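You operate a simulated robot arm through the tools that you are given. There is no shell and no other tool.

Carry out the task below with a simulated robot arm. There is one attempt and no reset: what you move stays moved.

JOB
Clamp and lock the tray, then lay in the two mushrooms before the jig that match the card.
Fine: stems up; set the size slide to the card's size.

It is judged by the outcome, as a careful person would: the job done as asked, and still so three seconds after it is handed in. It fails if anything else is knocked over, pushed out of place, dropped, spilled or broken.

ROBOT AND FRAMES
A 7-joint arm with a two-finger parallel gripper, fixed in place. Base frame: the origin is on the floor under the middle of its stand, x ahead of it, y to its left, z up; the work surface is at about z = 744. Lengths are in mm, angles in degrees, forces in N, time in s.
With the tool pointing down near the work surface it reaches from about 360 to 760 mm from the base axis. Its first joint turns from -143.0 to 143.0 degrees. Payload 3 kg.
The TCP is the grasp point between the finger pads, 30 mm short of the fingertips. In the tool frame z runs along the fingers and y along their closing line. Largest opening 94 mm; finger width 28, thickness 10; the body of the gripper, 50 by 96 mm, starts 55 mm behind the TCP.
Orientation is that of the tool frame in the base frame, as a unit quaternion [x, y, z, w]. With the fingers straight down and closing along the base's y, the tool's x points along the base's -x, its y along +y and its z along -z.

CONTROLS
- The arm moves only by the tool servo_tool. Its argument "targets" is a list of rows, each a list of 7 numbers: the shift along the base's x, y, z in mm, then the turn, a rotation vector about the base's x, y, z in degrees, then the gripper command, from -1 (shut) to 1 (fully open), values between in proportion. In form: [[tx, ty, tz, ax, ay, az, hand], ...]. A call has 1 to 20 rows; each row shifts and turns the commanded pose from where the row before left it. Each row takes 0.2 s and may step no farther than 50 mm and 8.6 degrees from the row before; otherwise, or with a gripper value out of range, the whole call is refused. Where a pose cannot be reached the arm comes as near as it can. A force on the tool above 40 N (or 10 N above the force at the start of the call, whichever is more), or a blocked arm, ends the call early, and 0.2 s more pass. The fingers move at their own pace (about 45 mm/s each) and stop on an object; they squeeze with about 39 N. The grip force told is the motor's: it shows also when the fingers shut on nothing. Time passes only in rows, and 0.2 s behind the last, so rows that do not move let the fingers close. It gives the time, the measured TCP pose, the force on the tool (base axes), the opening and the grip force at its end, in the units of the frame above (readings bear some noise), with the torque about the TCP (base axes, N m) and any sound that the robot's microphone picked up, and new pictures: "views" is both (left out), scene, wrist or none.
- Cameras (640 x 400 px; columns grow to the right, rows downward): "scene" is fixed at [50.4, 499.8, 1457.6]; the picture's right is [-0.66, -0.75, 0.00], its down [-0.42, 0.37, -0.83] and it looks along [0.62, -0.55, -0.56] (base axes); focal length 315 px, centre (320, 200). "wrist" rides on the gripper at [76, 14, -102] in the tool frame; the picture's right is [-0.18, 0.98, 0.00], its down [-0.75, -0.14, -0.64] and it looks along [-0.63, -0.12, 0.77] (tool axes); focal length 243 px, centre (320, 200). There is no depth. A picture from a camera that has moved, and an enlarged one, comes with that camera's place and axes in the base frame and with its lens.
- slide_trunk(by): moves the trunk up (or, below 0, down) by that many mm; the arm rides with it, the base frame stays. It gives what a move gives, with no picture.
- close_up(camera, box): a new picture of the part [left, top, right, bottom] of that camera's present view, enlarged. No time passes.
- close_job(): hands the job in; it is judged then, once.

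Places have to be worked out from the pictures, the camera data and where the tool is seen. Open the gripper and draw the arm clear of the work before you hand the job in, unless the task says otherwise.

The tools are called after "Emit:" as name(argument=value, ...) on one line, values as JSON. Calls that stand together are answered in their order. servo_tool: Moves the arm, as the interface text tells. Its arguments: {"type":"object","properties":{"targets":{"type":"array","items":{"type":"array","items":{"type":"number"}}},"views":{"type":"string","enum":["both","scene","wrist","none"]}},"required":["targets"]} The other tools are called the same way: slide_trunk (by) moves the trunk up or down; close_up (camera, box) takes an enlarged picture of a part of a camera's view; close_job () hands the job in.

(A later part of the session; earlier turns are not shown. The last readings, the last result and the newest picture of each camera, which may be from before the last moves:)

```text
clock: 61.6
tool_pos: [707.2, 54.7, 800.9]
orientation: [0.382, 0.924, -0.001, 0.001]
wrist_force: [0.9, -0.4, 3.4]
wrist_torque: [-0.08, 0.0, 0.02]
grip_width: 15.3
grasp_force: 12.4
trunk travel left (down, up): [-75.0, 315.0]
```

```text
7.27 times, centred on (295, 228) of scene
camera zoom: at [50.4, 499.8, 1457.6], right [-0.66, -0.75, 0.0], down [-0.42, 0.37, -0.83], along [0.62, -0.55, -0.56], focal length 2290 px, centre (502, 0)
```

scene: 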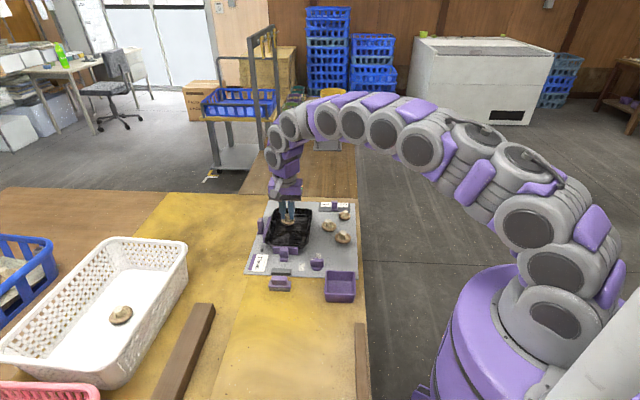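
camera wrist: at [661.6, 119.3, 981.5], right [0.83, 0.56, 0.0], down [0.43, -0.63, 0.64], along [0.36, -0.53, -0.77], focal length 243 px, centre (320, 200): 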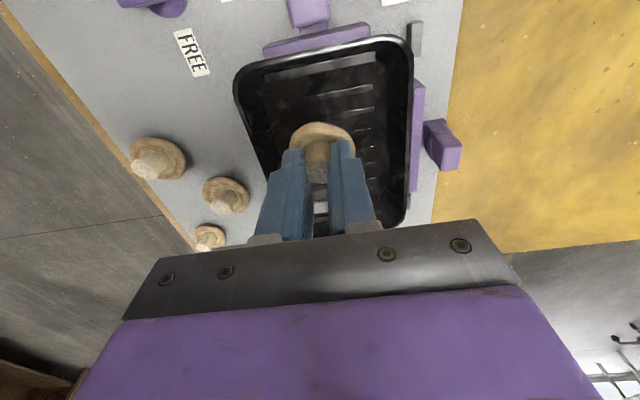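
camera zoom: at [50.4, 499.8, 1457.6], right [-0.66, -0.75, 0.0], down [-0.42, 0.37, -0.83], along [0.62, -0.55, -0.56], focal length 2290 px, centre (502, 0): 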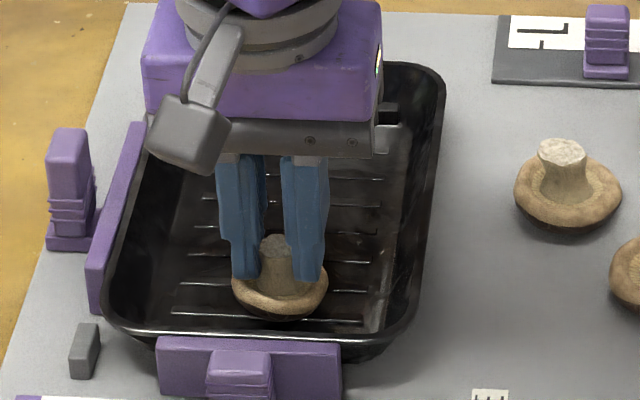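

Contact (3.4 N upward). I open the fingers a little and lift straight up.

Emit:
servo_tool(targets=[[0, 0, 0, 0, 0, 0, -0.5], [0, 0, 0, 0, 0, 0, -0.28], [0, 0, 0, 0, 0, 0, -0.28], [0, 0, 10, 0, 0, 0, -0.28], [0, 0, 25, 0, 0, 0, -0.28], [0, 0, 40, 0, 0, 0, -0.28], [-10, -10, 40, 0, 0, 0, 0], [-20, -20, 20, 0, 0, 0, 0]], views="both")

Emit:
close_up(camera="scene", box=[250, 195, 340, 260])

Emit:
close_up(camera="wrist", box=[220, 0, 460, 200])

```text
clock: 63.4
tool_pos: [676.6, 23.7, 938.3]
orientation: [0.383, 0.924, 0.0, 0.0]
wrist_force: [-0.2, 0.2, 0.2]
wrist_torque: [-0.02, -0.03, 0.01]
grip_width: 47.3
grasp_force: 0.0
trunk travel left (down, up): [-75.0, 315.0]
camera wrist: at [630.8, 88.3, 1039.8], right [0.83, 0.56, 0.0], down [0.43, -0.63, 0.64], along [0.36, -0.53, -0.77], focal length 243 px, centre (320, 200)
```

scene: 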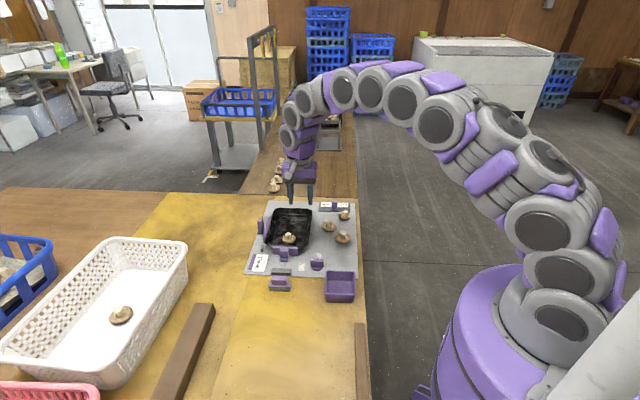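
wrist: 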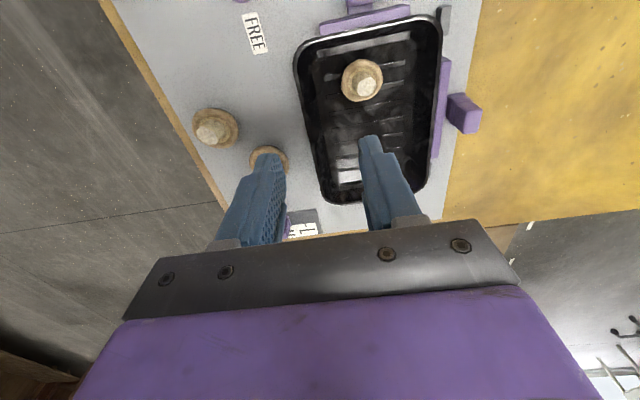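

```text
6.15 times, centred on (295, 228) of scene
camera zoom: at [50.4, 499.8, 1457.6], right [-0.66, -0.75, 0.0], down [-0.42, 0.37, -0.83], along [0.62, -0.55, -0.56], focal length 1938 px, centre (474, 31)
```

zoom: 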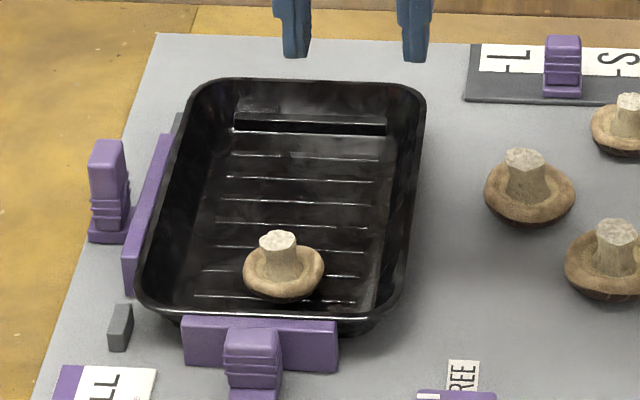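

```text
2.00 times, centred on (340, 100) of wrist
camera zoom: at [630.8, 88.3, 1039.8], right [0.83, 0.56, 0.0], down [0.43, -0.63, 0.64], along [0.36, -0.53, -0.77], focal length 485 px, centre (280, 400)
```

zoom: 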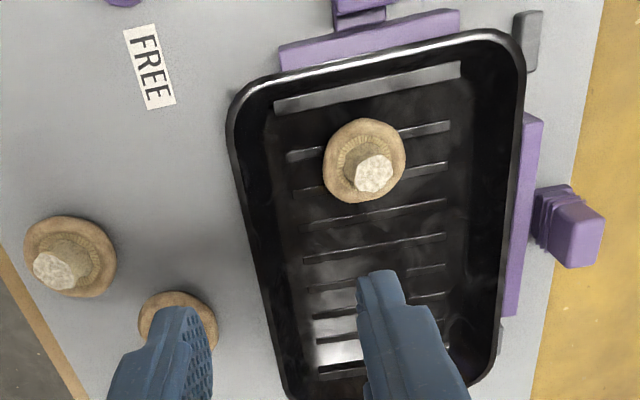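

M4 sits in the tray stem up. Now M1: I move above it (≈(684, -178)) to measure it from close.

Emit:
servo_tool(targets=[[1.5, -40, -5, 0, 0, 0, 0], [1.5, -40, -5, 0, 0, 0, 0], [1.5, -40, -5, 0, 0, 0, 0], [1.5, -40, -5, 0, 0, 0, 0], [1.5, -40, -5, 0, 0, 0, 0], [0, 0, 0, 0, 0, 0, 0]], views="wrist")

Emit:
close_up(camera="wrist", box=[220, 20, 460, 240])

Emit:
close_up(camera="scene", box=[305, 190, 365, 250])

```text
clock: 64.8
tool_pos: [685.5, -174.4, 910.5]
orientation: [0.383, 0.924, 0.0, -0.001]
wrist_force: [0.2, -0.3, 0.4]
wrist_torque: [-0.02, 0.05, -0.02]
grip_width: 47.1
grasp_force: 0.1
trunk travel left (down, up): [-75.0, 315.0]
camera wrist: at [639.3, -111.2, 1013.0], right [0.82, 0.57, 0.0], down [0.43, -0.63, 0.64], along [0.36, -0.53, -0.77], focal length 243 px, centre (320, 200)
```

wrist: 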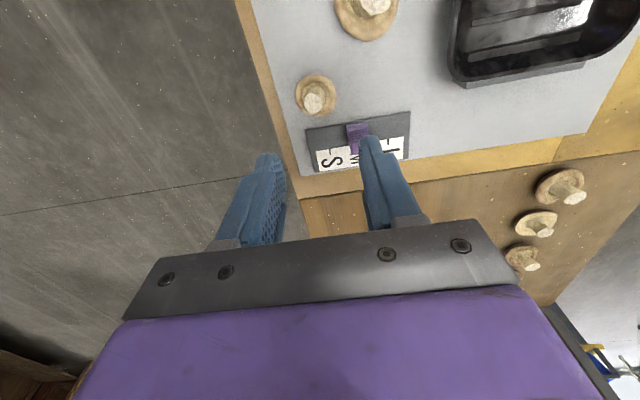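

```text
1.82 times, centred on (340, 130) of wrist
camera zoom: at [639.3, -111.2, 1013.0], right [0.82, 0.57, 0.0], down [0.43, -0.63, 0.64], along [0.36, -0.53, -0.77], focal length 441 px, centre (284, 327)
```

zoom: 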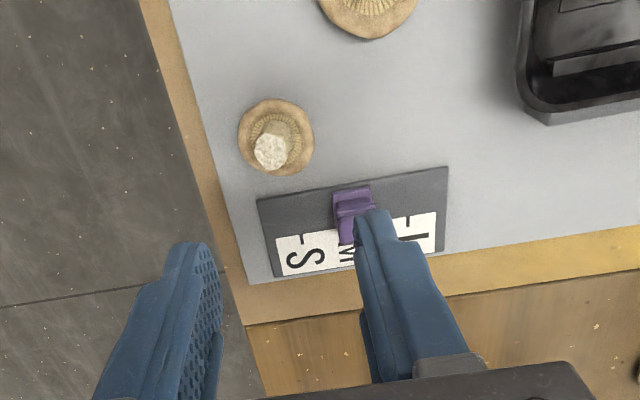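

```text
6.67 times, centred on (335, 220) of scene
camera zoom: at [50.4, 499.8, 1457.6], right [-0.66, -0.75, 0.0], down [-0.42, 0.37, -0.83], along [0.62, -0.55, -0.56], focal length 2100 px, centre (220, 67)
```

zoom: 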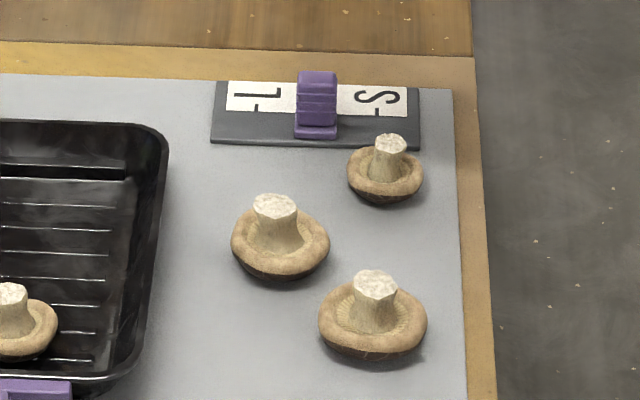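

M1's stem is at about (678, -179). I go above it and lower to just over the stem.

Emit:
servo_tool(targets=[[-3.6, -2, -40, 0, 0, 0, -0.1], [-3.6, -2, -40, 0, 0, 0, -0.1], [0, 0, 0, 0, 0, 0, -0.1]], views="wrist")

Emit:
close_up(camera="wrist", box=[240, 60, 420, 240])

Emit:
close_up(camera="scene", box=[315, 190, 365, 240])

```text
clock: 65.6
tool_pos: [677.7, -178.7, 831.5]
orientation: [0.382, 0.924, 0.0, 0.001]
wrist_force: [-0.6, -0.2, 0.3]
wrist_torque: [-0.02, -0.01, 0.01]
grip_width: 42.4
grasp_force: 0.0
trunk travel left (down, up): [-75.0, 315.0]
camera wrist: at [631.6, -115.3, 932.3], right [0.82, 0.57, 0.0], down [0.43, -0.63, 0.64], along [0.36, -0.53, -0.77], focal length 243 px, centre (320, 200)
```

wrist: 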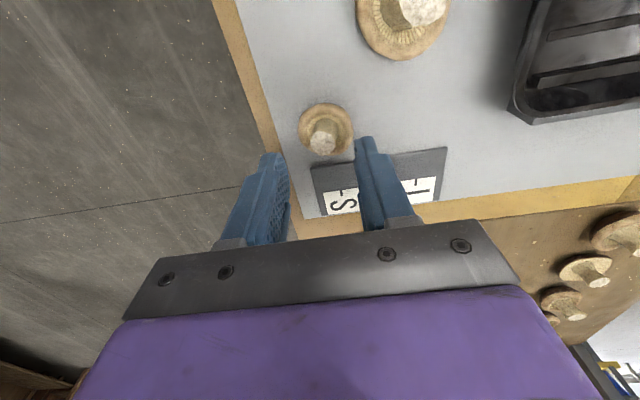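

```text
2.22 times, centred on (330, 150) of wrist
camera zoom: at [631.6, -115.3, 932.3], right [0.82, 0.57, 0.0], down [0.43, -0.63, 0.64], along [0.36, -0.53, -0.77], focal length 539 px, centre (298, 311)
```

zoom: 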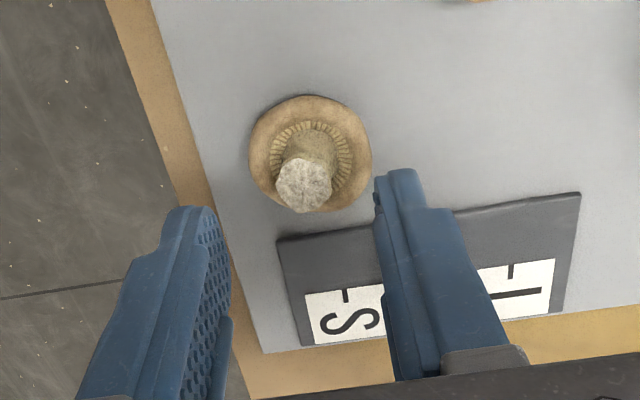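

```text
8.00 times, centred on (340, 215) of scene
camera zoom: at [50.4, 499.8, 1457.6], right [-0.66, -0.75, 0.0], down [-0.42, 0.37, -0.83], along [0.62, -0.55, -0.56], focal length 2520 px, centre (160, 80)
```

zoom: 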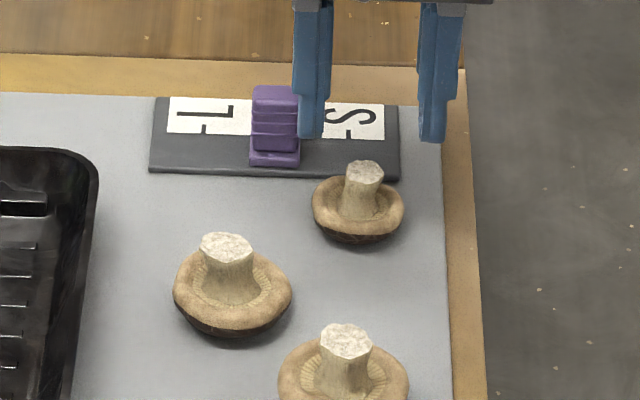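

Stem at (678.4, -179), top z≈774, same as M4. I lower to z≈794.5 and close on the stem.

Emit:
servo_tool(targets=[[0.4, 0, -20, 0, 0, 0, -0.1], [0, 0, -16.5, 0, 0, 0, -0.1], [0, 0, 0, 0, 0, 0, -0.5], [0, 0, 0, 0, 0, 0, -1], [0, 0, 0, 0, 0, 0, -1], [0, 0, 0, 0, 0, 0, -1], [0, 0, 0, 0, 0, 0, -1]], views="wrist")

Emit:
close_up(camera="wrist", box=[240, 80, 420, 240])

Emit:
close_up(camera="scene", box=[315, 190, 365, 240])

```text
clock: 67.2
tool_pos: [677.3, -178.7, 794.0]
orientation: [0.382, 0.924, 0.0, 0.0]
wrist_force: [0.2, 0.1, 0.8]
wrist_torque: [0.03, -0.01, 0.02]
grip_width: 15.7
grasp_force: 11.8
trunk travel left (down, up): [-75.0, 315.0]
camera wrist: at [632.1, -115.7, 896.6], right [0.82, 0.57, 0.0], down [0.43, -0.63, 0.64], along [0.36, -0.53, -0.77], focal length 243 px, centre (320, 200)
```

wrist: 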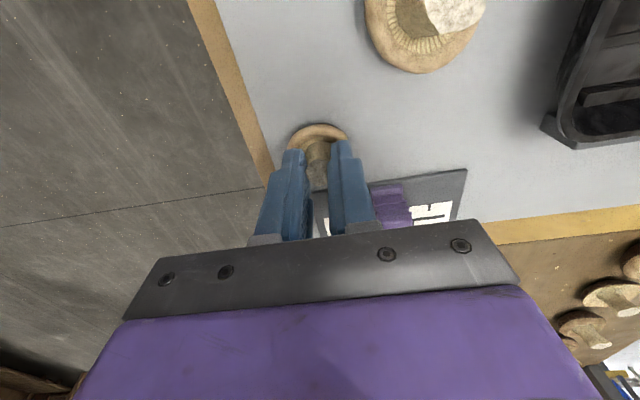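

```text
2.50 times, centred on (330, 160) of wrist
camera zoom: at [632.1, -115.7, 896.6], right [0.82, 0.57, 0.0], down [0.43, -0.63, 0.64], along [0.36, -0.53, -0.77], focal length 606 px, centre (295, 300)
```

zoom: 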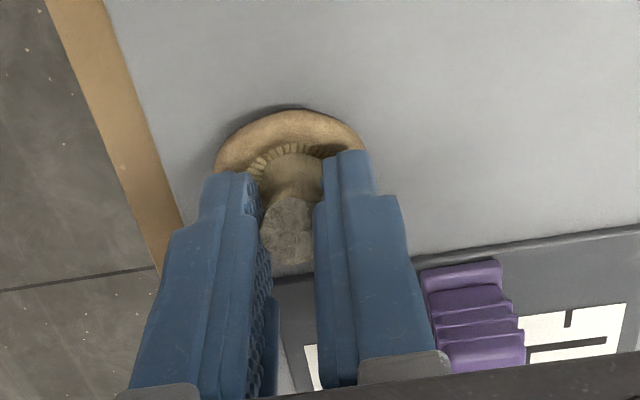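

```text
8.00 times, centred on (340, 215) of scene
camera zoom: at [50.4, 499.8, 1457.6], right [-0.66, -0.75, 0.0], down [-0.42, 0.37, -0.83], along [0.62, -0.55, -0.56], focal length 2520 px, centre (160, 80)
```

zoom: 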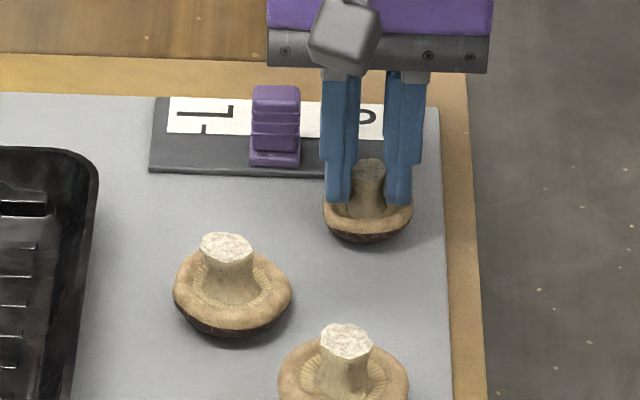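

M1's stem is gripped (15.7 mm). I lift gently and check it hangs.

Emit:
servo_tool(targets=[[0, 0, 6, 0, 0, 0, -1], [0, 0, 15, 0, 0, 0, -1], [0, 0, 30, 0, 0, 0, -1], [0, 0, 35, 0, 0, 0, -1]], views="wrist")

Emit:
close_up(camera="scene", box=[305, 180, 365, 240])

Emit:
close_up(camera="wrist", box=[240, 80, 470, 240])

```text
clock: 68.2
tool_pos: [678.1, -179.8, 881.2]
orientation: [0.383, 0.924, 0.0, 0.0]
wrist_force: [0.3, 0.3, 0.7]
wrist_torque: [-0.01, 0.0, -0.01]
grip_width: 15.4
grasp_force: 11.7
trunk travel left (down, up): [-75.0, 315.0]
camera wrist: at [631.8, -115.1, 983.0], right [0.82, 0.57, 0.0], down [0.43, -0.63, 0.64], along [0.36, -0.53, -0.77], focal length 243 px, centre (320, 200)
```

wrist: 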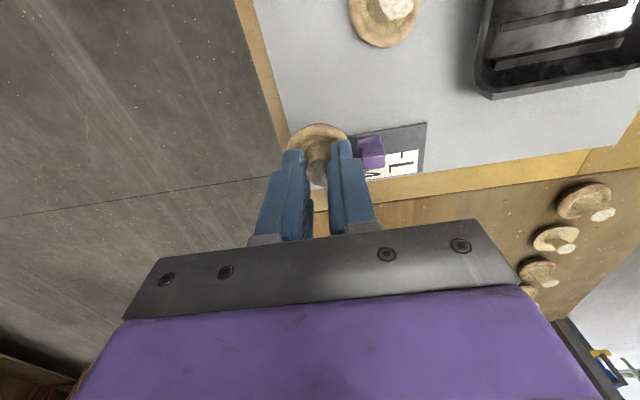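

```text
6.67 times, centred on (335, 210) of scene
camera zoom: at [50.4, 499.8, 1457.6], right [-0.66, -0.75, 0.0], down [-0.42, 0.37, -0.83], along [0.62, -0.55, -0.56], focal length 2100 px, centre (220, 133)
```

zoom: 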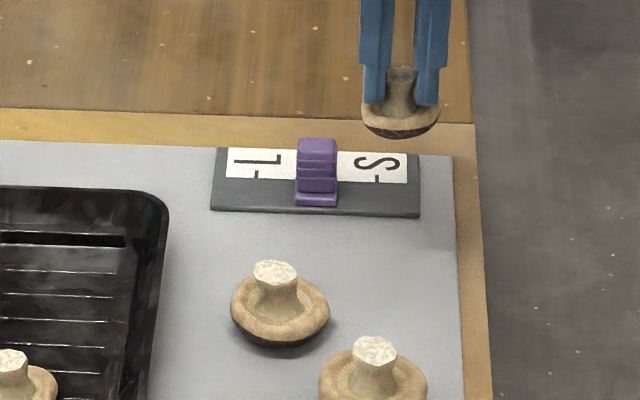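

```text
2.50 times, centred on (355, 160) of wrist
camera zoom: at [631.8, -115.1, 983.0], right [0.82, 0.57, 0.0], down [0.43, -0.63, 0.64], along [0.36, -0.53, -0.77], focal length 606 px, centre (232, 300)
```

zoom: 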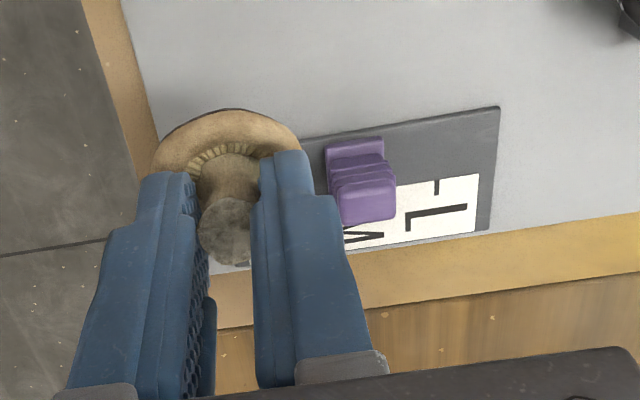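

M1 is held stem up. I carry it over the tray's middle (735, -5), well apart from M4.

Emit:
servo_tool(targets=[[4, 14, 0, 0, 0, 0, -1], [9, 28, 0, 0, 0, 0, -1], [11, 33, 0, 0, 0, 0, -1], [11, 33, 0, 0, 0, 0, -1], [10, 31, 0, 0, 0, 0, -1], [8, 24, 0, 0, 0, 0, -1], [4, 12, 0, 0, 0, 0, -1], [0, 0, 0, 0, 0, 0, -1]], views="both")

Emit:
close_up(camera="scene", box=[255, 185, 345, 255])

Emit:
close_up(camera="wrist", box=[220, 20, 440, 240])

```text
clock: 70.0
tool_pos: [733.9, -3.9, 881.2]
orientation: [0.382, 0.924, 0.0, 0.001]
wrist_force: [-0.2, -0.4, -0.1]
wrist_torque: [0.0, -0.01, 0.02]
grip_width: 15.7
grasp_force: 12.1
trunk travel left (down, up): [-75.0, 315.0]
camera wrist: at [689.5, 60.6, 982.9], right [0.82, 0.57, 0.0], down [0.43, -0.63, 0.64], along [0.36, -0.53, -0.77], focal length 243 px, centre (320, 200)
```

scene: 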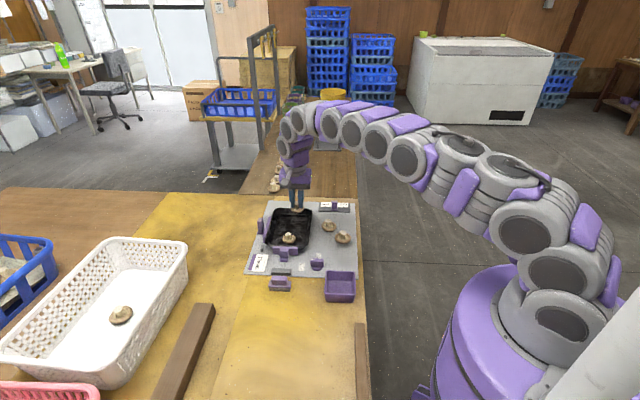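
wrist: 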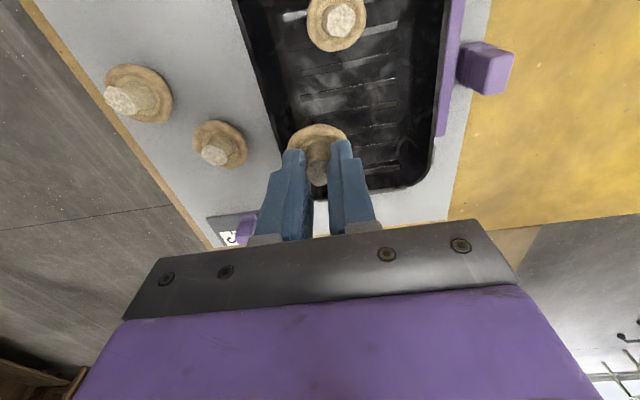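

```text
5.71 times, centred on (300, 220) of scene
camera zoom: at [50.4, 499.8, 1457.6], right [-0.66, -0.75, 0.0], down [-0.42, 0.37, -0.83], along [0.62, -0.55, -0.56], focal length 1800 px, centre (434, 86)
```

zoom: 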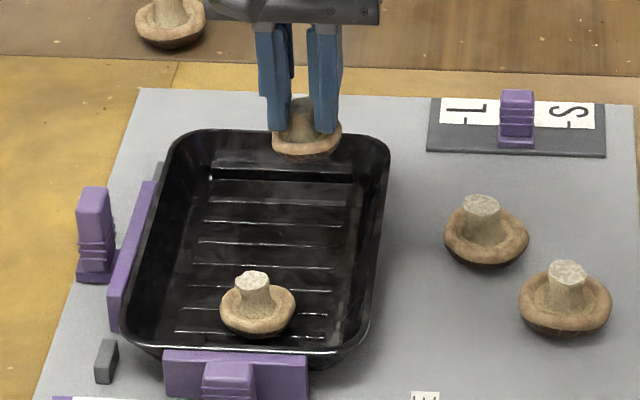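

```text
1.82 times, centred on (330, 130) of wrist
camera zoom: at [689.5, 60.6, 982.9], right [0.82, 0.57, 0.0], down [0.43, -0.63, 0.64], along [0.36, -0.53, -0.77], focal length 441 px, centre (302, 327)
```

zoom: 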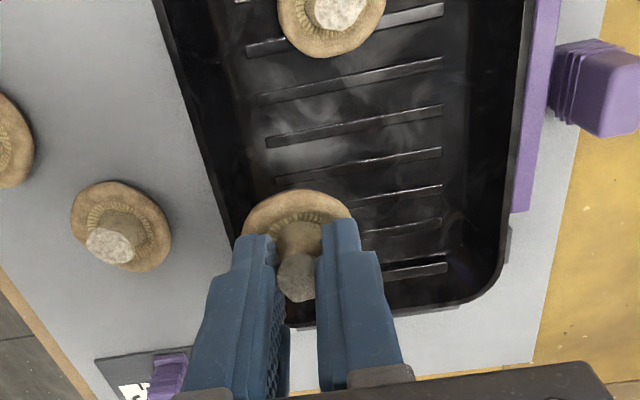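

It's a bit close to the front wall, so I shift 11 mm toward the tray's middle, then lower.

Emit:
servo_tool(targets=[[8, 8, 0, 0, 0, 0, -1], [0, 0, -35, 0, 0, 0, -1], [0, 0, -30, 0, 0, 0, -1], [0, 0, -8, 0, 0, 0, -1], [0, 0, 0, 0, 0, 0, -1]], views="none")

Emit:
close_up(camera="scene", box=[255, 185, 345, 255])

```text
clock: 71.2
tool_pos: [743.4, 5.3, 808.2]
orientation: [0.382, 0.924, -0.002, 0.0]
wrist_force: [-0.8, -0.2, -0.4]
wrist_torque: [-0.02, 0.02, -0.02]
grip_width: 15.7
grasp_force: 11.8
trunk travel left (down, up): [-75.0, 315.0]
```

```text
5.71 times, centred on (300, 220) of scene
camera zoom: at [50.4, 499.8, 1457.6], right [-0.66, -0.75, 0.0], down [-0.42, 0.37, -0.83], along [0.62, -0.55, -0.56], focal length 1800 px, centre (434, 86)
```

zoom: 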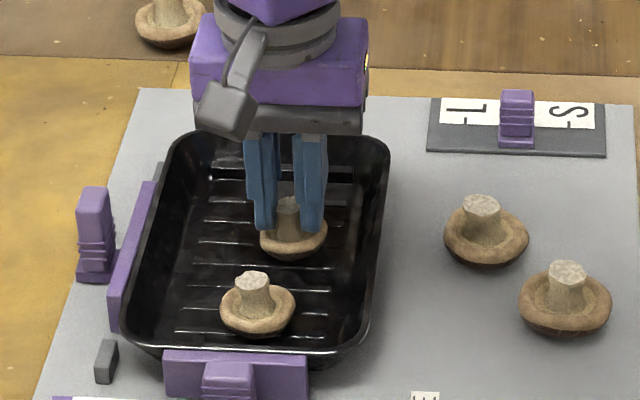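

Clear of M4 and of the walls. I lower the last few millimetres until contact.

Emit:
servo_tool(targets=[[0, 0, -3, 0, 0, 0, -1], [0, 0, -2, 0, 0, 0, -1]], views="none")

Emit:
servo_tool(targets=[[0, 0, -1.5, 0, 0, 0, -1]], views="none")

```text
clock: 71.8
tool_pos: [742.6, 4.2, 802.6]
orientation: [0.383, 0.924, -0.001, 0.0]
wrist_force: [0.4, -0.2, 0.7]
wrist_torque: [0.01, 0.05, -0.02]
grip_width: 15.5
grasp_force: 11.8
trunk travel left (down, up): [-75.0, 315.0]
```

```text
clock: 72.2
tool_pos: [743.5, 5.2, 801.8]
orientation: [0.383, 0.924, 0.0, 0.001]
wrist_force: [-0.2, 0.7, 4.0]
wrist_torque: [0.02, 0.03, 0.0]
grip_width: 15.4
grasp_force: 12.3
trunk travel left (down, up): [-75.0, 315.0]
```

Contact (4 N). I release, and lift straight up.

Emit:
servo_tool(targets=[[0, 0, 0, 0, 0, 0, -0.5], [0, 0, 0, 0, 0, 0, -0.28], [0, 0, 0, 0, 0, 0, -0.28], [0, 0, 10, 0, 0, 0, -0.28], [0, 0, 25, 0, 0, 0, -0.28], [0, 0, 40, 0, 0, 0, -0.28], [-15, -30, 20, 0, 0, 0, -0.1], [-15, -40, 0, 0, 0, 0, -0.1], [-15, -40, 0, 0, 0, 0, -0.1]], views="both")

Emit:
close_up(camera="scene", box=[255, 195, 345, 265])

Emit:
close_up(camera="wrist", box=[220, 0, 460, 200])

```text
clock: 74.2
tool_pos: [696.9, -108.3, 897.3]
orientation: [0.381, 0.924, 0.0, 0.0]
wrist_force: [0.0, 0.7, -0.3]
wrist_torque: [0.03, 0.0, 0.01]
grip_width: 42.1
grasp_force: 0.0
trunk travel left (down, up): [-75.0, 315.0]
camera wrist: at [650.9, -44.6, 998.8], right [0.82, 0.57, 0.0], down [0.43, -0.63, 0.64], along [0.36, -0.53, -0.77], focal length 243 px, centre (320, 200)
```

scene: 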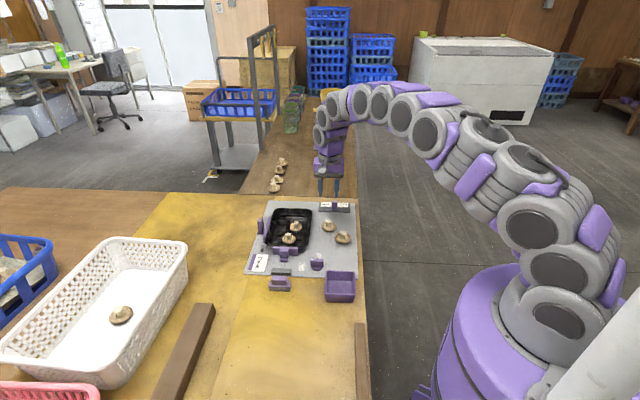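
wrist: 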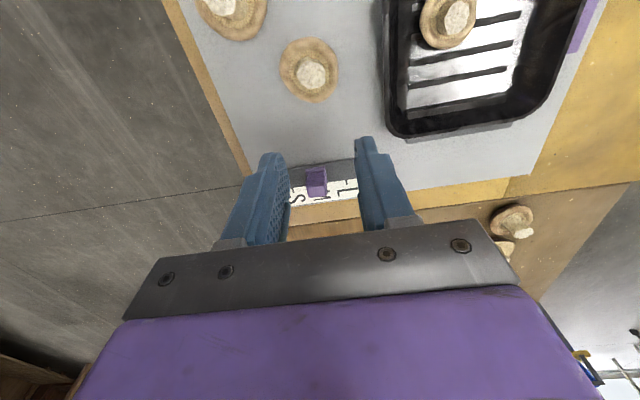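

```text
5.71 times, centred on (300, 230) of scene
camera zoom: at [50.4, 499.8, 1457.6], right [-0.66, -0.75, 0.0], down [-0.42, 0.37, -0.83], along [0.62, -0.55, -0.56], focal length 1800 px, centre (434, 29)
```

zoom: 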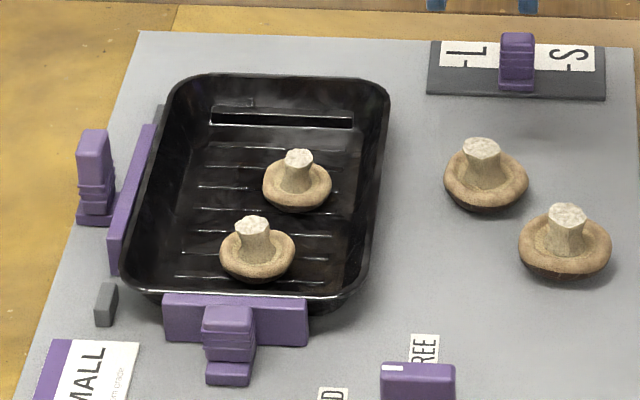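

```text
2.00 times, centred on (340, 100) of wrist
camera zoom: at [650.9, -44.6, 998.8], right [0.82, 0.57, 0.0], down [0.43, -0.63, 0.64], along [0.36, -0.53, -0.77], focal length 485 px, centre (280, 400)
```

zoom: 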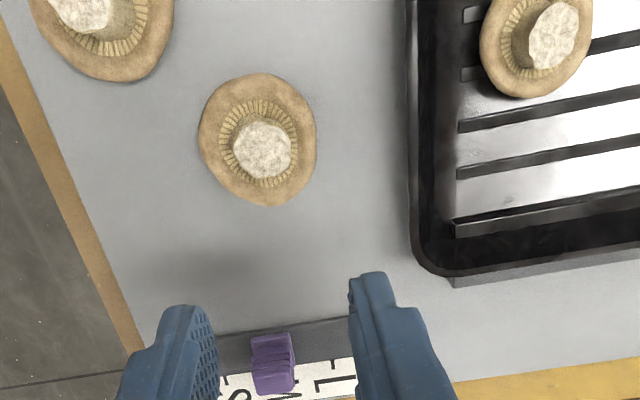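

Both small mushrooms stand stem-up in the tray. Now the size slide: handle at about (743, -185), top z≈779, and S is ~36 mm toward +ex. I approach with a 12° outward tilt for reach.

Emit:
servo_tool(targets=[[11.3, -21.5, -12, -4.24, -4.24, 0, 0.06], [11.3, -21.5, -12, -4.24, -4.24, 0, 0.06], [11.2, -21.4, -12, 0, 0, 0, 0.06], [0, 0, 0, 0, 0, 0, 0.06]], views="both")

Emit:
close_up(camera="wrist", box=[220, 60, 440, 240])

Emit:
close_up(camera="scene", box=[305, 180, 365, 235])

```text
clock: 75.2
tool_pos: [732.6, -172.3, 860.2]
orientation: [0.38, 0.919, -0.041, 0.098]
wrist_force: [0.5, 0.0, -0.3]
wrist_torque: [-0.04, 0.02, -0.01]
grip_width: 50.1
grasp_force: 0.0
trunk travel left (down, up): [-75.0, 315.0]
camera wrist: at [672.0, -94.1, 944.4], right [0.82, 0.57, 0.04], down [0.33, -0.53, 0.79], along [0.47, -0.63, -0.62], focal length 243 px, centre (320, 200)
```

scene: 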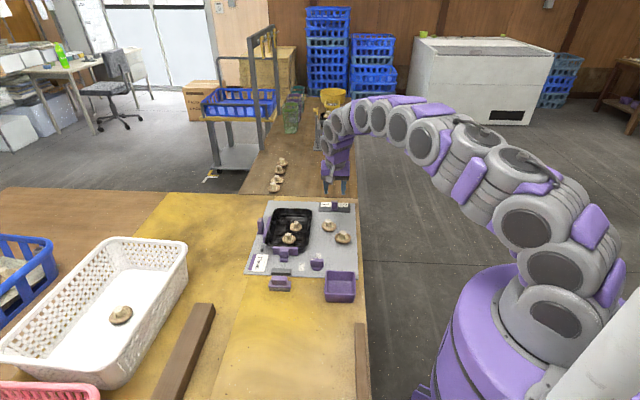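
wrist: 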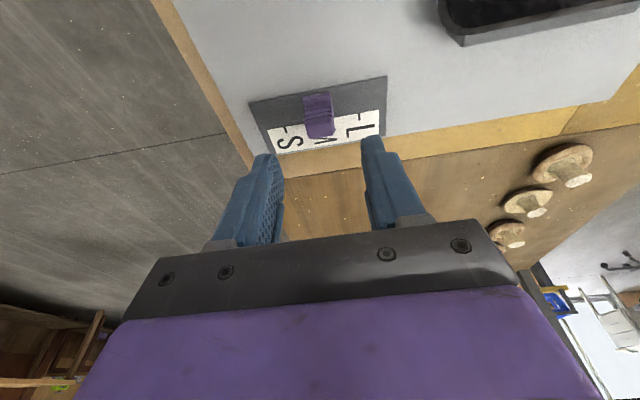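

```text
2.22 times, centred on (330, 150) of wrist
camera zoom: at [672.0, -94.1, 944.4], right [0.82, 0.57, 0.04], down [0.33, -0.53, 0.79], along [0.47, -0.63, -0.62], focal length 539 px, centre (298, 311)
```

zoom: 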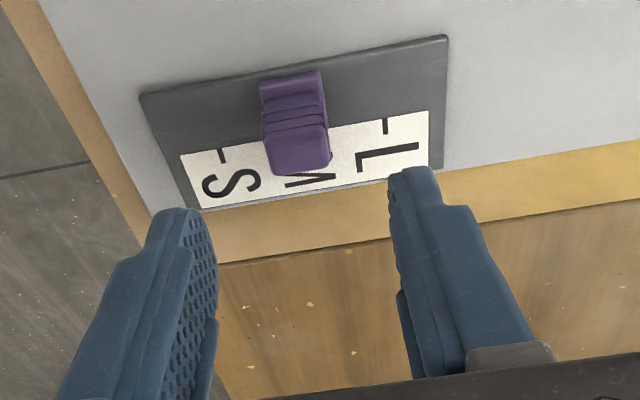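

```text
7.27 times, centred on (335, 208) of scene
camera zoom: at [50.4, 499.8, 1457.6], right [-0.66, -0.75, 0.0], down [-0.42, 0.37, -0.83], along [0.62, -0.55, -0.56], focal length 2290 px, centre (211, 146)
```

zoom: 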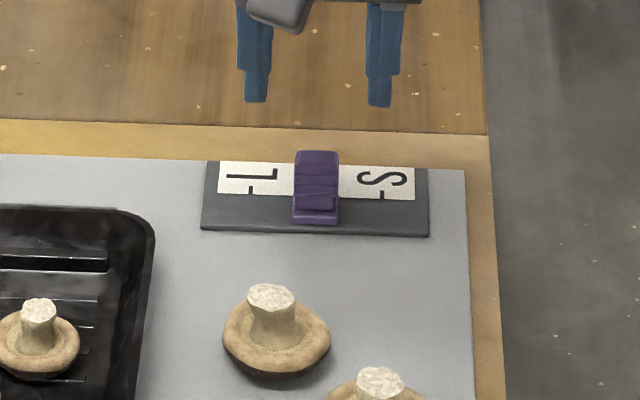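

The handle is confirmed at (744, -185), exactly on M; S lies 34–35 mm toward +ex. I lower the fingers around it.

Emit:
servo_tool(targets=[[3.8, -4.6, -30, 0, 0, 0, 0.06], [3.8, -4.6, -25, 0, 0, 0, 0.06], [0, 0, 0, 0, 0, 0, 0.06]], views="wrist")

Emit:
close_up(camera="wrist", box=[220, 80, 440, 240])

Emit:
close_up(camera="scene", box=[305, 180, 365, 235])

```text
clock: 76.0
tool_pos: [739.8, -179.9, 805.1]
orientation: [0.38, 0.919, -0.04, 0.096]
wrist_force: [0.4, -0.6, -0.5]
wrist_torque: [0.01, 0.0, -0.02]
grip_width: 49.9
grasp_force: 0.0
trunk travel left (down, up): [-75.0, 315.0]
camera wrist: at [679.5, -102.3, 889.4], right [0.82, 0.57, 0.04], down [0.33, -0.53, 0.78], along [0.47, -0.63, -0.62], focal length 243 px, centre (320, 200)
```

wrist: 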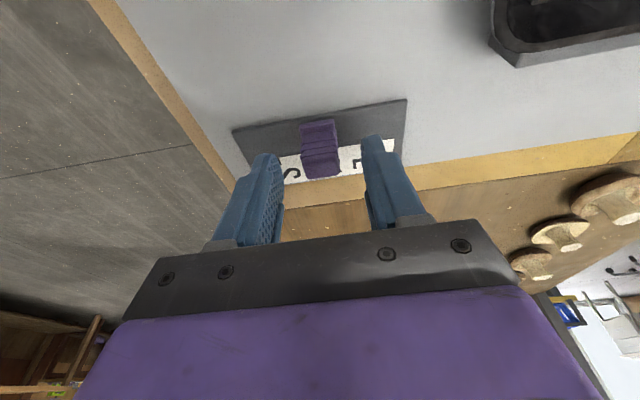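

```text
2.50 times, centred on (330, 160) of wrist
camera zoom: at [679.5, -102.3, 889.4], right [0.82, 0.57, 0.04], down [0.33, -0.53, 0.78], along [0.47, -0.63, -0.62], focal length 606 px, centre (295, 300)
```

zoom: 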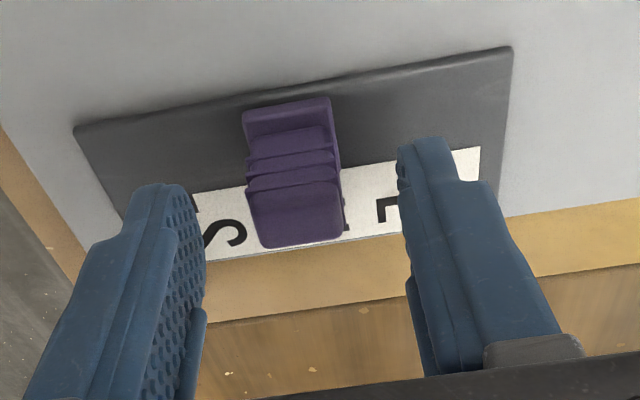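

```text
7.27 times, centred on (335, 208) of scene
camera zoom: at [50.4, 499.8, 1457.6], right [-0.66, -0.75, 0.0], down [-0.42, 0.37, -0.83], along [0.62, -0.55, -0.56], focal length 2290 px, centre (211, 146)
```

zoom: 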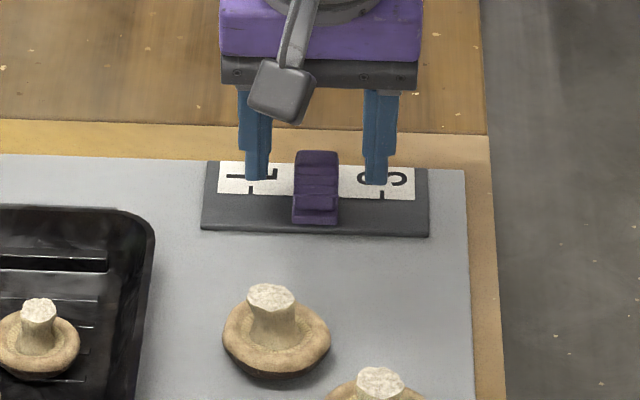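

Aligned. I lower the last 13 mm and close on the handle.

Emit:
servo_tool(targets=[[0.3, -1.2, -12, 0, 0, 0, 0.06], [0, 0, 0, 0, 0, 0, -0.3], [0, 0, 0, 0, 0, 0, -1], [0, 0, 0, 0, 0, 0, -1], [0, 0, 0, 0, 0, 0, -1]], views="wrist")

Emit:
close_up(camera="scene", box=[305, 180, 365, 235])

```text
clock: 77.2
tool_pos: [739.1, -180.9, 793.3]
orientation: [0.38, 0.919, -0.04, 0.097]
wrist_force: [-0.7, 1.7, 0.8]
wrist_torque: [0.1, -0.05, 0.07]
grip_width: 21.8
grasp_force: 44.9
trunk travel left (down, up): [-75.0, 315.0]
camera wrist: at [680.0, -103.5, 877.5], right [0.82, 0.57, 0.04], down [0.33, -0.53, 0.79], along [0.47, -0.63, -0.62], focal length 243 px, centre (320, 200)
```

wrist: 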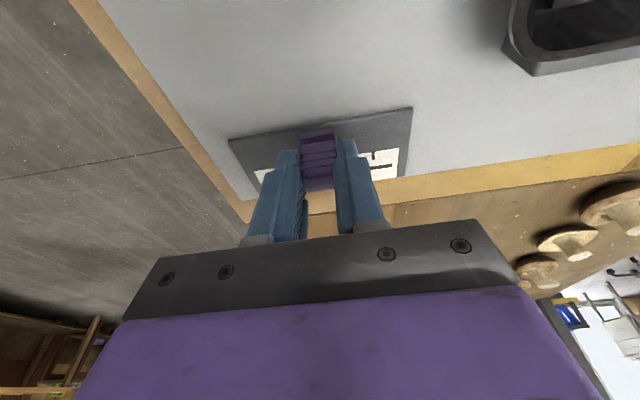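

```text
7.27 times, centred on (335, 208) of scene
camera zoom: at [50.4, 499.8, 1457.6], right [-0.66, -0.75, 0.0], down [-0.42, 0.37, -0.83], along [0.62, -0.55, -0.56], focal length 2290 px, centre (211, 146)
```

zoom: 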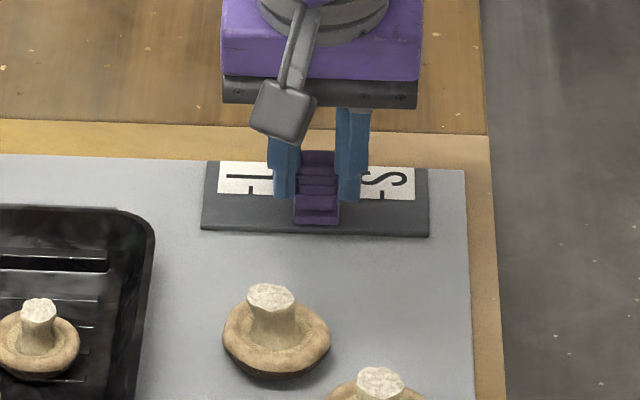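

Gripped (21.8 mm). I slide it toward S along (-0.705, -0.709), first 16 mm.

Emit:
servo_tool(targets=[[-2.8, -2.8, 0, 0, 0, 0, -1], [-4.2, -4.3, 0, 0, 0, 0, -1], [-4.2, -4.3, 0, 0, 0, 0, -1]], views="none")

Emit:
close_up(camera="scene", box=[305, 180, 365, 235])

```text
clock: 78.0
tool_pos: [729.1, -192.4, 793.5]
orientation: [0.381, 0.919, -0.041, 0.097]
wrist_force: [-2.2, 3.5, -2.4]
wrist_torque: [0.42, 0.16, -0.12]
grip_width: 21.3
grasp_force: 45.1
trunk travel left (down, up): [-75.0, 315.0]
```

```text
7.27 times, centred on (335, 208) of scene
camera zoom: at [50.4, 499.8, 1457.6], right [-0.66, -0.75, 0.0], down [-0.42, 0.37, -0.83], along [0.62, -0.55, -0.56], focal length 2290 px, centre (211, 146)
```

zoom: 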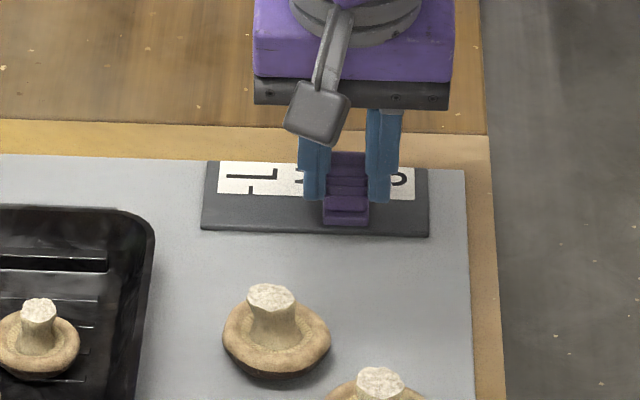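

The slide follows; about 19 mm remain to the S tick. I move 17 mm more and check.

Emit:
servo_tool(targets=[[-4.2, -4.2, 0, 0, 0, 0, -1], [-4.2, -4.2, 0, 0, 0, 0, -1], [-3.6, -3.6, 0, 0, 0, 0, -1], [0, 0, 0, 0, 0, 0, -1]], views="wrist")

Emit:
close_up(camera="scene", box=[305, 180, 365, 235])

Emit:
close_up(camera="wrist", box=[220, 80, 440, 240])

```text
clock: 79.0
tool_pos: [715.3, -204.2, 793.0]
orientation: [0.38, 0.919, -0.04, 0.096]
wrist_force: [-0.6, -0.4, 2.7]
wrist_torque: [-0.07, 0.03, 0.11]
grip_width: 21.5
grasp_force: 44.9
trunk travel left (down, up): [-75.0, 315.0]
camera wrist: at [656.9, -126.6, 877.5], right [0.82, 0.57, 0.04], down [0.33, -0.53, 0.79], along [0.47, -0.63, -0.62], focal length 243 px, centre (320, 200)
```

wrist: 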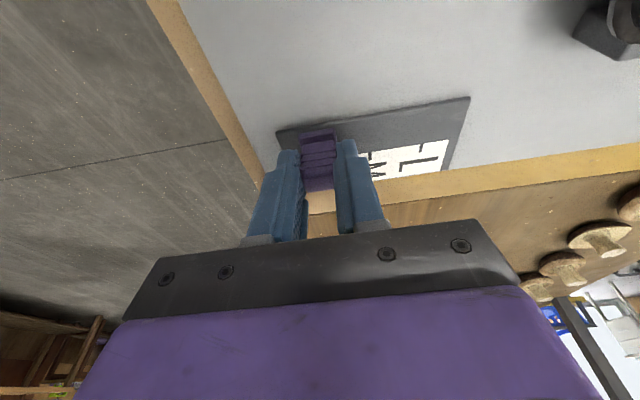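

```text
7.27 times, centred on (335, 208) of scene
camera zoom: at [50.4, 499.8, 1457.6], right [-0.66, -0.75, 0.0], down [-0.42, 0.37, -0.83], along [0.62, -0.55, -0.56], focal length 2290 px, centre (211, 146)
```

zoom: 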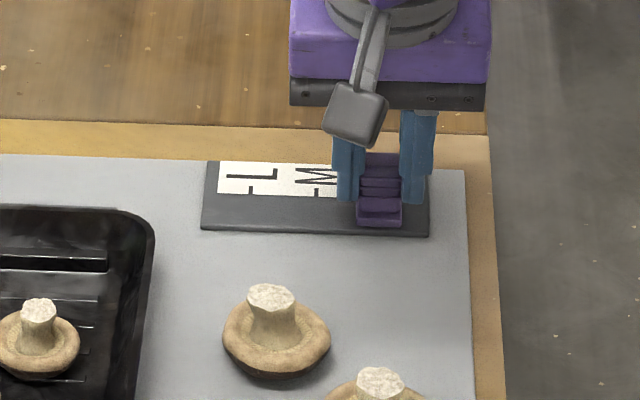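

```text
2.50 times, centred on (330, 160) of wrist
camera zoom: at [656.9, -126.6, 877.5], right [0.82, 0.57, 0.04], down [0.33, -0.53, 0.79], along [0.47, -0.63, -0.62], focal length 606 px, centre (295, 300)
```

zoom: 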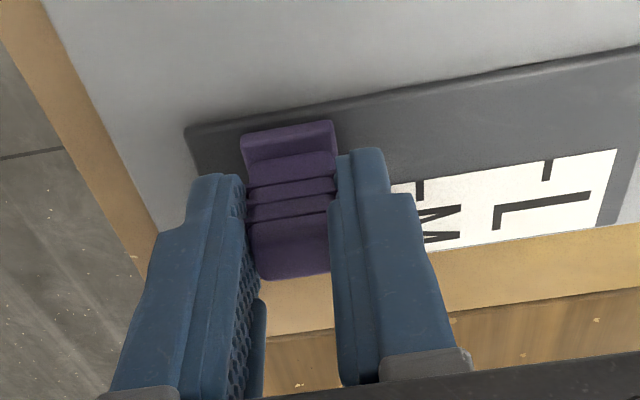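

The foot's centre is now 65 px from its M position, matching the M–S tick distance. I release, lift along the tool axis and inspect.

Emit:
servo_tool(targets=[[0, 0, 0, 0, 0, 0, -0.2], [0, 0, 0, 0, 0, 0, 0.06], [0, 0, 0, 0, 0, 0, 0.06], [-3, 3, 20, 0, 0, 0, 0.06], [-6, 6, 38, 0, 0, 0, 0.06], [-20, 20, 38, 0, 0, 0, 0.06], [-25, 25, 25, 0, 0, 0, 0.06]], views="both")

Emit:
close_up(camera="scene", box=[315, 195, 360, 225])

Emit:
close_up(camera="wrist", box=[240, 60, 420, 200])

```text
clock: 80.6
tool_pos: [660.6, -149.3, 915.5]
orientation: [0.38, 0.919, -0.04, 0.097]
wrist_force: [-0.4, 0.7, 0.0]
wrist_torque: [0.03, 0.03, 0.0]
grip_width: 49.5
grasp_force: 0.0
trunk travel left (down, up): [-75.0, 315.0]
camera wrist: at [602.4, -72.0, 999.0], right [0.82, 0.57, 0.04], down [0.33, -0.52, 0.79], along [0.47, -0.63, -0.62], focal length 243 px, centre (320, 200)
```

scene: 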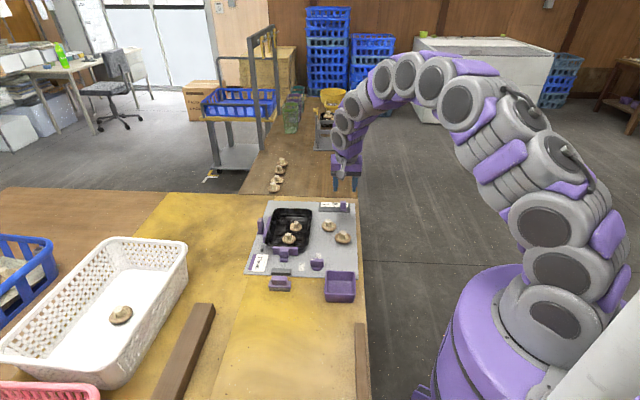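
wrist: 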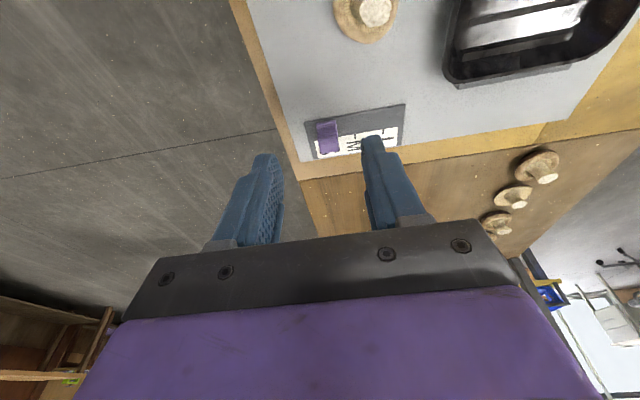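

```text
13.33 times, centred on (338, 210) of scene
camera zoom: at [50.4, 499.8, 1457.6], right [-0.66, -0.75, 0.0], down [-0.42, 0.37, -0.83], along [0.62, -0.55, -0.56], focal length 4199 px, centre (87, 67)
```

zoom: 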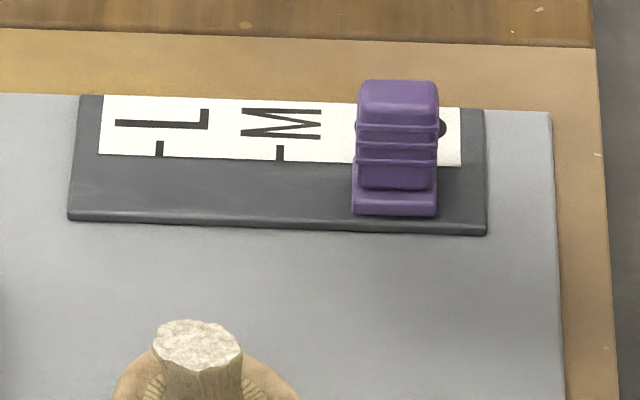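

```text
2.86 times, centred on (330, 130) of wrist
camera zoom: at [602.4, -72.0, 999.0], right [0.82, 0.57, 0.04], down [0.33, -0.52, 0.79], along [0.47, -0.63, -0.62], focal length 693 px, centre (291, 400)
```

zoom: 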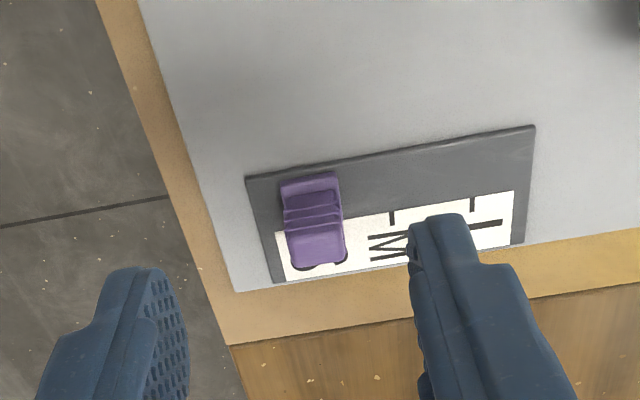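

The slide is ~1.8 mm short of the S tick by both cameras. I go back the same way, grip, and nudge it that little bit.

Emit:
servo_tool(targets=[[25, -25, -25, 0, 0, 0, 0.06], [20, -20, -38, 0, 0, 0, 0.06], [6, -6, -38, 0, 0, 0, 0.06], [3, -3, -20, 0, 0, 0, 0.06], [0, 0, 0, 0, 0, 0, -0.3], [0, 0, 0, 0, 0, 0, -1], [0, 0, 0, 0, 0, 0, -1], [0, 0, 0, 0, 0, 0, -1]], views="none")

Emit:
servo_tool(targets=[[-0.7, -0.7, 0, 0, 0, 0, -1], [-0.6, -0.6, 0, 0, 0, 0, -1], [0, 0, 0, 0, 0, 0, -1]], views="none")

Emit:
close_up(camera="scene", box=[315, 195, 360, 225])

```text
clock: 82.4
tool_pos: [716.6, -204.6, 793.1]
orientation: [0.38, 0.919, -0.04, 0.097]
wrist_force: [0.5, -0.5, 1.2]
wrist_torque: [0.01, -0.02, -0.03]
grip_width: 21.7
grasp_force: 45.6
trunk travel left (down, up): [-75.0, 315.0]
```

```text
clock: 83.2
tool_pos: [714.7, -205.9, 792.2]
orientation: [0.379, 0.919, -0.04, 0.097]
wrist_force: [1.0, 1.7, 0.3]
wrist_torque: [-0.2, -0.28, 0.03]
grip_width: 21.3
grasp_force: 45.0
trunk travel left (down, up): [-75.0, 315.0]
```

```text
13.33 times, centred on (338, 210) of scene
camera zoom: at [50.4, 499.8, 1457.6], right [-0.66, -0.75, 0.0], down [-0.42, 0.37, -0.83], along [0.62, -0.55, -0.56], focal length 4199 px, centre (87, 67)
```

zoom: 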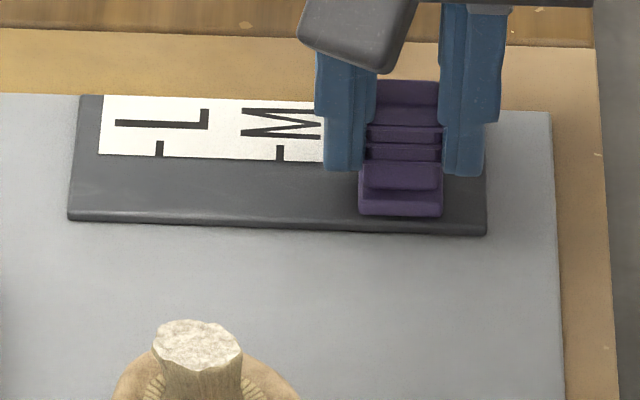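

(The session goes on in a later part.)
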